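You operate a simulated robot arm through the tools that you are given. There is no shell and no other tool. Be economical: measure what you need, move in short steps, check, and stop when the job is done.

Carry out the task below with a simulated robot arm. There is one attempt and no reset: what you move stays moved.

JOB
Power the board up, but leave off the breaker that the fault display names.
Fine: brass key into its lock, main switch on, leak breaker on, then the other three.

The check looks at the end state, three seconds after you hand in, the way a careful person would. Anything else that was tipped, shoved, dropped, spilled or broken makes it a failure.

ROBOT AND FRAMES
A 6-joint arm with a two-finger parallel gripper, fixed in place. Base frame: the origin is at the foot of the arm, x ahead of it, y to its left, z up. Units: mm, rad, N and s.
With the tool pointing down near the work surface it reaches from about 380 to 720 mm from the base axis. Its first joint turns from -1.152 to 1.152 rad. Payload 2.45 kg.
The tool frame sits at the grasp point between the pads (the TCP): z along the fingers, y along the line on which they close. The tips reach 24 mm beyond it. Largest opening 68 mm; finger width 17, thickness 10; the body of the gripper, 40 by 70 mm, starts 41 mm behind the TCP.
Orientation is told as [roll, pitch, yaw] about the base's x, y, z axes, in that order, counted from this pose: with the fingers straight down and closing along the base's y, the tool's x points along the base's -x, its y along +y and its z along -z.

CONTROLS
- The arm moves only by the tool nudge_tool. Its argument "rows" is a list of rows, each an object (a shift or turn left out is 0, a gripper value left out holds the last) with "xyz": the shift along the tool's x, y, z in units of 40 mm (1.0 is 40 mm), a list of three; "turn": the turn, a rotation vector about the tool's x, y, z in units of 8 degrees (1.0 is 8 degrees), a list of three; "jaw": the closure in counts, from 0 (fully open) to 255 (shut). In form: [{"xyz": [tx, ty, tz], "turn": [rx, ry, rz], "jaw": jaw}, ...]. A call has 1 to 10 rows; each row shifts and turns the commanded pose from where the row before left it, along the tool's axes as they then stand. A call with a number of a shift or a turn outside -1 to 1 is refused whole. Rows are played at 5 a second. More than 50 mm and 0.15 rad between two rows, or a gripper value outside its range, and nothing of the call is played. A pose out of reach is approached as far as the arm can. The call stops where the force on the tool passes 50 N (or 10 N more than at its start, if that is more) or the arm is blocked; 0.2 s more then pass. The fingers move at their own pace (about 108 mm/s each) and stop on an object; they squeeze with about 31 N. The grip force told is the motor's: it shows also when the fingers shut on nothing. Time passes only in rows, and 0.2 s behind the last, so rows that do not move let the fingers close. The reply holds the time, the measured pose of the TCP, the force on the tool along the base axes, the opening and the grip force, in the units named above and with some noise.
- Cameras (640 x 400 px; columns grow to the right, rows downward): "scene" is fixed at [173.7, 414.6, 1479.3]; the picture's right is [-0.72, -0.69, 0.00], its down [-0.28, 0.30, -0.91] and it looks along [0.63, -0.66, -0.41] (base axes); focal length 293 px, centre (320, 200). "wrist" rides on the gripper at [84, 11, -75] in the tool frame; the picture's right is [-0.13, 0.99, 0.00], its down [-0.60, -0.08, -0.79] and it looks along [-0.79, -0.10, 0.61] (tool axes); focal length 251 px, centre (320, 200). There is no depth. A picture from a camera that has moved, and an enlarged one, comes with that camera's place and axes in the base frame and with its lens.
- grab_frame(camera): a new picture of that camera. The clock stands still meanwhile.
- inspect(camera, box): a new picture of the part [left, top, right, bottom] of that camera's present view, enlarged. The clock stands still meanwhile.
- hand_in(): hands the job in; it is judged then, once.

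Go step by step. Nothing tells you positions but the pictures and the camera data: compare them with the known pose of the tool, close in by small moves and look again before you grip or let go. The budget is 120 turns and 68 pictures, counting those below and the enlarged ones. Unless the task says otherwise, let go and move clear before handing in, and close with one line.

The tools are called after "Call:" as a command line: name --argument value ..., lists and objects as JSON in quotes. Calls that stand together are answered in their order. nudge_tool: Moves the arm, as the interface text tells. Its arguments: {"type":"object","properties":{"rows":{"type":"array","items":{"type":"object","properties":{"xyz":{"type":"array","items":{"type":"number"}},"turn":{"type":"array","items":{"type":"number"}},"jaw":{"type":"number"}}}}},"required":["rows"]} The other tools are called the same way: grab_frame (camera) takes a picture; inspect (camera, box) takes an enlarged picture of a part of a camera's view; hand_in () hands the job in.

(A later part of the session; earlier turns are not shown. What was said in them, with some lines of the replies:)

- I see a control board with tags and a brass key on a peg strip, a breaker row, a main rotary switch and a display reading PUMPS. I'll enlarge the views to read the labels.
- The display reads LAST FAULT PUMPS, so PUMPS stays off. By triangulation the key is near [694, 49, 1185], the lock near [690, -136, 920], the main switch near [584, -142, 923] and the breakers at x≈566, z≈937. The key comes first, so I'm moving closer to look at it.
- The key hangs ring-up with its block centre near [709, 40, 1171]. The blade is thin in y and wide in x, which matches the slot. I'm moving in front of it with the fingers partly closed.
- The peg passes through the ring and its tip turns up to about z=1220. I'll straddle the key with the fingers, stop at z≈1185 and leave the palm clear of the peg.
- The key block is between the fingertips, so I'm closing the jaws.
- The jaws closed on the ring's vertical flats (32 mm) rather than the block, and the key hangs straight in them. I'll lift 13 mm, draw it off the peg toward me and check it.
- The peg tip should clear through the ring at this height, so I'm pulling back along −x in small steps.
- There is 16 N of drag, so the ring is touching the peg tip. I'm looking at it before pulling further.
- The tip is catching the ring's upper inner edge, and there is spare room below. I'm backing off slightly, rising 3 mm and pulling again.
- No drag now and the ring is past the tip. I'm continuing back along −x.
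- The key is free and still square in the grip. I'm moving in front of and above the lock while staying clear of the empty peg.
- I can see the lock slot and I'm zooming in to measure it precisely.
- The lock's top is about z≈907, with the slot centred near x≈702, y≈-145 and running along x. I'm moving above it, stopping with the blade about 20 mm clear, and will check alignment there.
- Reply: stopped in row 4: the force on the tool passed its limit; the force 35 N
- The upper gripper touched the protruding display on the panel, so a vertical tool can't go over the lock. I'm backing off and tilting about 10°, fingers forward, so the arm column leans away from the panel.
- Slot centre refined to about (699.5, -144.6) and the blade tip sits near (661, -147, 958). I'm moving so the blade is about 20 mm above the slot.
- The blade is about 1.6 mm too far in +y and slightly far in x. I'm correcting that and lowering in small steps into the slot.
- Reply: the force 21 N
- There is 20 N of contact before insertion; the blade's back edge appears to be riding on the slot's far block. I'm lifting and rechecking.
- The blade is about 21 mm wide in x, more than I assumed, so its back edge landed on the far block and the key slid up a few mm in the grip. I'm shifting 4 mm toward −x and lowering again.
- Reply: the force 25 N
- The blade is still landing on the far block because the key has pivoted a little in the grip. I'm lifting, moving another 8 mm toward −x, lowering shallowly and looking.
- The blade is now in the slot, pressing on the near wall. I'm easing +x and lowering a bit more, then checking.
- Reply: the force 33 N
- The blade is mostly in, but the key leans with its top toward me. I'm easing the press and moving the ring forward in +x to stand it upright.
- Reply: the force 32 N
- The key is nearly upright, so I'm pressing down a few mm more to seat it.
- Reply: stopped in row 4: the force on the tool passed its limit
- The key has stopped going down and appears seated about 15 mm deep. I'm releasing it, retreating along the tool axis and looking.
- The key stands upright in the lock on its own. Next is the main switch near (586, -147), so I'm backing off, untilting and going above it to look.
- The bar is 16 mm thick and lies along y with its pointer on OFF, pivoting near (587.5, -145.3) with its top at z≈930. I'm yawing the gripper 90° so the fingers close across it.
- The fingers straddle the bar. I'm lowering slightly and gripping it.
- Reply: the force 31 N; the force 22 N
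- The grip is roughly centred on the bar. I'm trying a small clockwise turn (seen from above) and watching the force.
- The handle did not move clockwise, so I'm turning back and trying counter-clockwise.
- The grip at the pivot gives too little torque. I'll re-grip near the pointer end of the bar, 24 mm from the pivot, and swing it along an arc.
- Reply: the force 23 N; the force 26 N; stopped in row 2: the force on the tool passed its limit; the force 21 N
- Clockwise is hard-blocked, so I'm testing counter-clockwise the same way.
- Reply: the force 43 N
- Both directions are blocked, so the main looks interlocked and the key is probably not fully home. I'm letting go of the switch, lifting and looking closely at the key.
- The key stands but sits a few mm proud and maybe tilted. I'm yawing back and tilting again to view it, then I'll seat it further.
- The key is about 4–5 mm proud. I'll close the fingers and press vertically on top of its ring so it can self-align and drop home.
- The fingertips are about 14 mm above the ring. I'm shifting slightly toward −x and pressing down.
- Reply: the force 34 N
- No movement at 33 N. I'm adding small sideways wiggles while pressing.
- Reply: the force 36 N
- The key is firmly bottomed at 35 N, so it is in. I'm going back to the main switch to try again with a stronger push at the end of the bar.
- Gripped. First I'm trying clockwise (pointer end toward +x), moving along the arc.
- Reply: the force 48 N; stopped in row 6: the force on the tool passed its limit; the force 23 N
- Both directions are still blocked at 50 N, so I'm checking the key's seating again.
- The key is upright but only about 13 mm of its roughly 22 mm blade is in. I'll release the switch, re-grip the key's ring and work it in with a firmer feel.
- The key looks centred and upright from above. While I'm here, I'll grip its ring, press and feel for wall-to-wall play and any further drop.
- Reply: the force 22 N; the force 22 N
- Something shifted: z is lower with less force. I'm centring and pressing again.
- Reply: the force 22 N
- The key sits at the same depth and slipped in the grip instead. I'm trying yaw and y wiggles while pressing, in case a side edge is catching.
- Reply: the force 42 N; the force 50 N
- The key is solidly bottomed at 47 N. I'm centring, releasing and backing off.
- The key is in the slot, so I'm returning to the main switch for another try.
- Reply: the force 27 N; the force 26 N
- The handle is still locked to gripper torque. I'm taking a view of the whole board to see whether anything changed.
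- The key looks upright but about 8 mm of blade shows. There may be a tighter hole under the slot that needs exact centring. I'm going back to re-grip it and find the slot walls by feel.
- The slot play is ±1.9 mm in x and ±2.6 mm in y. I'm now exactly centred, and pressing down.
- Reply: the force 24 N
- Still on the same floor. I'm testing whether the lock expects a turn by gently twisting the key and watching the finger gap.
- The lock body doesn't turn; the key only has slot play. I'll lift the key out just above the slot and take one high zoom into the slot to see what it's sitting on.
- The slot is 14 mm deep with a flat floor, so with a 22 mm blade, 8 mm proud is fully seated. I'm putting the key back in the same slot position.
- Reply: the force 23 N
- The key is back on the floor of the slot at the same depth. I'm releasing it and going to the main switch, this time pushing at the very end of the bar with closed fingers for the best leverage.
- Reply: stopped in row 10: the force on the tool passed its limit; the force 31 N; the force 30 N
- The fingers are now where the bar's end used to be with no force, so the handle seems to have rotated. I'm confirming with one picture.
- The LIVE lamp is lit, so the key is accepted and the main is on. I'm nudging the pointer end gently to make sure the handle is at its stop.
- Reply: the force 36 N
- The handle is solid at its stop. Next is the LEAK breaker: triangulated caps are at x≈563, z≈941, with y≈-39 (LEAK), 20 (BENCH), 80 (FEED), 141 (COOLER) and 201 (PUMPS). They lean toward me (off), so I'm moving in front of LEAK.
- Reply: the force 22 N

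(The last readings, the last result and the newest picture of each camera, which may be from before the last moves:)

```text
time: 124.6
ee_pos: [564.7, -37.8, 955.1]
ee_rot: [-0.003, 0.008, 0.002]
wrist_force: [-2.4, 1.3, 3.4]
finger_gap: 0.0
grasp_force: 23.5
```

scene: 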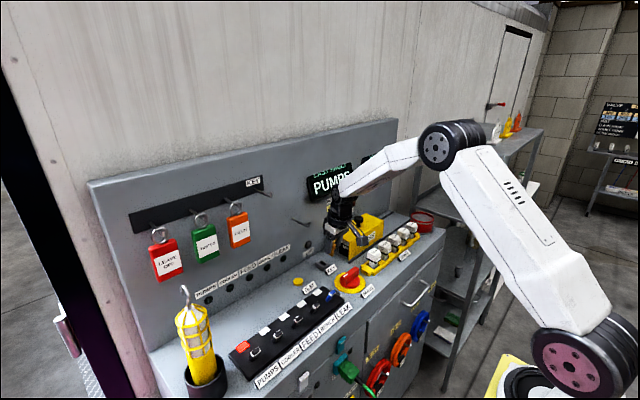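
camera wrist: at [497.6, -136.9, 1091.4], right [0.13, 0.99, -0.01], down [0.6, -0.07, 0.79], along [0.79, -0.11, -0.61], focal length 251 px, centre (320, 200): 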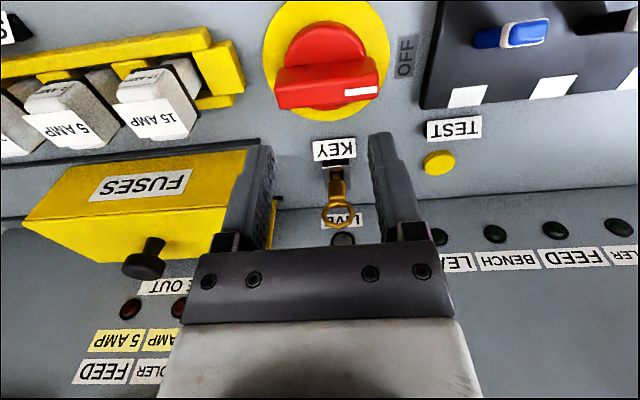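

Call:
nudge_tool --rows '[{"xyz": [-0.08, 0, 0]}, {"xyz": [-0.08, 0, 0]}, {"xyz": [-0.08, 0, 0]}, {}]'

```text
time: 125.6
ee_pos: [574.5, -38.0, 956.8]
ee_rot: [-0.004, 0.008, 0.003]
wrist_force: [-6.0, -3.1, 1.2]
finger_gap: 0.0
grasp_force: 23.4
```

Call:
nudge_tool --rows '[{"xyz": [-0.08, 0, 0]}, {"xyz": [-0.06, 0, 0]}, {}]'

```text
time: 126.4
ee_pos: [575.5, -37.5, 955.1]
ee_rot: [-0.004, 0.019, 0.001]
wrist_force: [-28.9, -11.7, 7.6]
finger_gap: 0.1
grasp_force: 23.9
```

LEAK has reached its far stop. I'm retreating and doing BENCH (y≈20).

Call:
nudge_tool --rows '[{"xyz": [0.5, 0, 0]}, {"xyz": [0.5, 0, 0]}, {"xyz": [0, 0.72, 0]}, {"xyz": [0, 0.72, 0]}, {}]'

Call:
nudge_tool --rows '[{"xyz": [-0.15, 0, 0]}, {"xyz": [-0.15, 0, 0]}, {"xyz": [-0.12, 0, 0]}, {"xyz": [-0.1, 0, 0]}, {"xyz": [-0.1, 0, 0]}, {"xyz": [-0.1, 0, 0]}, {"xyz": [-0.1, 0, 0]}, {"xyz": [-0.08, 0, 0]}, {"xyz": [-0.06, 0, 0]}, {}]'

```text
time: 127.6
ee_pos: [538.5, 21.2, 955.4]
ee_rot: [-0.005, 0.009, 0.003]
wrist_force: [-0.5, 0.0, -0.2]
finger_gap: 0.2
grasp_force: 23.3
```

```text
time: 129.8
ee_pos: [576.2, 19.6, 954.7]
ee_rot: [-0.003, 0.015, 0.001]
wrist_force: [-28.8, 1.2, 25.1]
finger_gap: 0.1
grasp_force: 23.2
```

BENCH has reached its stop at the same place. FEED (y≈80) is next.

Call:
nudge_tool --rows '[{"xyz": [0.5, 0, 0]}, {"xyz": [0.5, 0, 0]}, {"xyz": [0, 0.75, 0]}, {"xyz": [0, 0.75, 0]}, {}]'

Call:
nudge_tool --rows '[{"xyz": [-0.15, 0, 0]}, {"xyz": [-0.15, 0, 0]}, {"xyz": [-0.12, 0, 0]}, {"xyz": [-0.1, 0, 0]}, {"xyz": [-0.1, 0, 0]}, {"xyz": [-0.1, 0, 0]}, {"xyz": [-0.1, 0, 0]}, {"xyz": [-0.08, 0, 0]}, {"xyz": [-0.06, 0, 0]}, {}]'

```text
time: 131.0
ee_pos: [538.1, 79.2, 954.5]
ee_rot: [-0.004, 0.008, 0.002]
wrist_force: [-0.2, 0.2, 0.2]
finger_gap: 0.0
grasp_force: 23.6
```

```text
time: 133.2
ee_pos: [573.5, 80.5, 955.3]
ee_rot: [-0.004, 0.012, 0.002]
wrist_force: [-13.3, 1.2, 6.4]
finger_gap: 0.2
grasp_force: 23.5
```

Call:
nudge_tool --rows '[{"xyz": [-0.06, 0, 0]}, {}]'

Call:
nudge_tool --rows '[{"xyz": [0.5, 0, 0]}, {"xyz": [0.5, 0, 0]}, {"xyz": [0, 0.76, 0]}, {"xyz": [0, 0.76, 0]}, {}]'

Call:
nudge_tool --rows '[{"xyz": [-0.15, 0, 0]}, {"xyz": [-0.15, 0, 0]}, {"xyz": [-0.12, 0, 0]}, {"xyz": [-0.1, 0, 0]}, {"xyz": [-0.1, 0, 0]}, {"xyz": [-0.1, 0, 0]}, {"xyz": [-0.1, 0, 0]}, {"xyz": [-0.08, 0, 0]}, {"xyz": [-0.06, 0, 0]}, {}]'

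```text
time: 133.8
ee_pos: [576.0, 80.3, 955.0]
ee_rot: [-0.006, 0.015, 0.002]
wrist_force: [-25.2, -0.7, 9.5]
finger_gap: 0.0
grasp_force: 23.6
```

```text
time: 135.0
ee_pos: [539.1, 140.5, 955.5]
ee_rot: [-0.004, 0.007, 0.002]
wrist_force: [0.1, -0.2, 0.3]
finger_gap: 0.1
grasp_force: 23.5
```

```text
time: 137.2
ee_pos: [575.1, 141.8, 953.1]
ee_rot: [-0.005, 0.013, 0.002]
wrist_force: [-20.2, -3.6, 9.9]
finger_gap: 0.2
grasp_force: 23.3
```

COOLER is at its stop as well. I'm retreating to a clear position and checking everything with the last picture.

Call:
nudge_tool --rows '[{"xyz": [0.5, 0, 0]}, {"xyz": [0.5, 0, 0]}, {"xyz": [0, 0, -1]}, {"xyz": [0, 0, -1]}, {"xyz": [0, 0, -1]}, {"xyz": [0, 0, -1]}, {"xyz": [0, 0, -1]}, {"xyz": [0, 0, -1]}, {"xyz": [0, 0, -1]}, {"xyz": [0, 0, -1]}]'

Call:
nudge_tool --rows '[{"xyz": [0.3, -0.7, -0.5]}, {"xyz": [0.3, -0.7, -0.5]}, {}]'

Call:
inspect --camera "scene" --box '[195, 215, 395, 385]'

```text
time: 139.4
ee_pos: [542.2, 143.7, 1274.4]
ee_rot: [-0.004, 0.007, 0.001]
wrist_force: [-0.1, -0.7, -0.1]
finger_gap: 0.0
grasp_force: 23.9
```

```text
time: 140.2
ee_pos: [514.4, 85.9, 1318.3]
ee_rot: [-0.003, 0.008, 0.002]
wrist_force: [0.4, 0.2, -0.1]
finger_gap: 0.0
grasp_force: 23.5
```

```text
refused: no pictures are left
```

No pictures are left. LIVE lit after the main turned, and all four levers reached the same firm far stop. PUMPS was left alone and the arm is clear, so I'm handing in.

Call:
hand_in

```text
The job is handed in.
```

I handed in with the board powered: the brass key is in its lock, MAIN is on (LIVE lamp lit), and LEAK, BENCH, FEED and COOLER are switched on. PUMPS, the breaker the fault display names, was left off. The four breakers were confirmed only by feel, each lever hitting the same firm stop, because I had no pictures left to check them. The gripper also bumped the fault display once on the way to the lock, with no damage visible.
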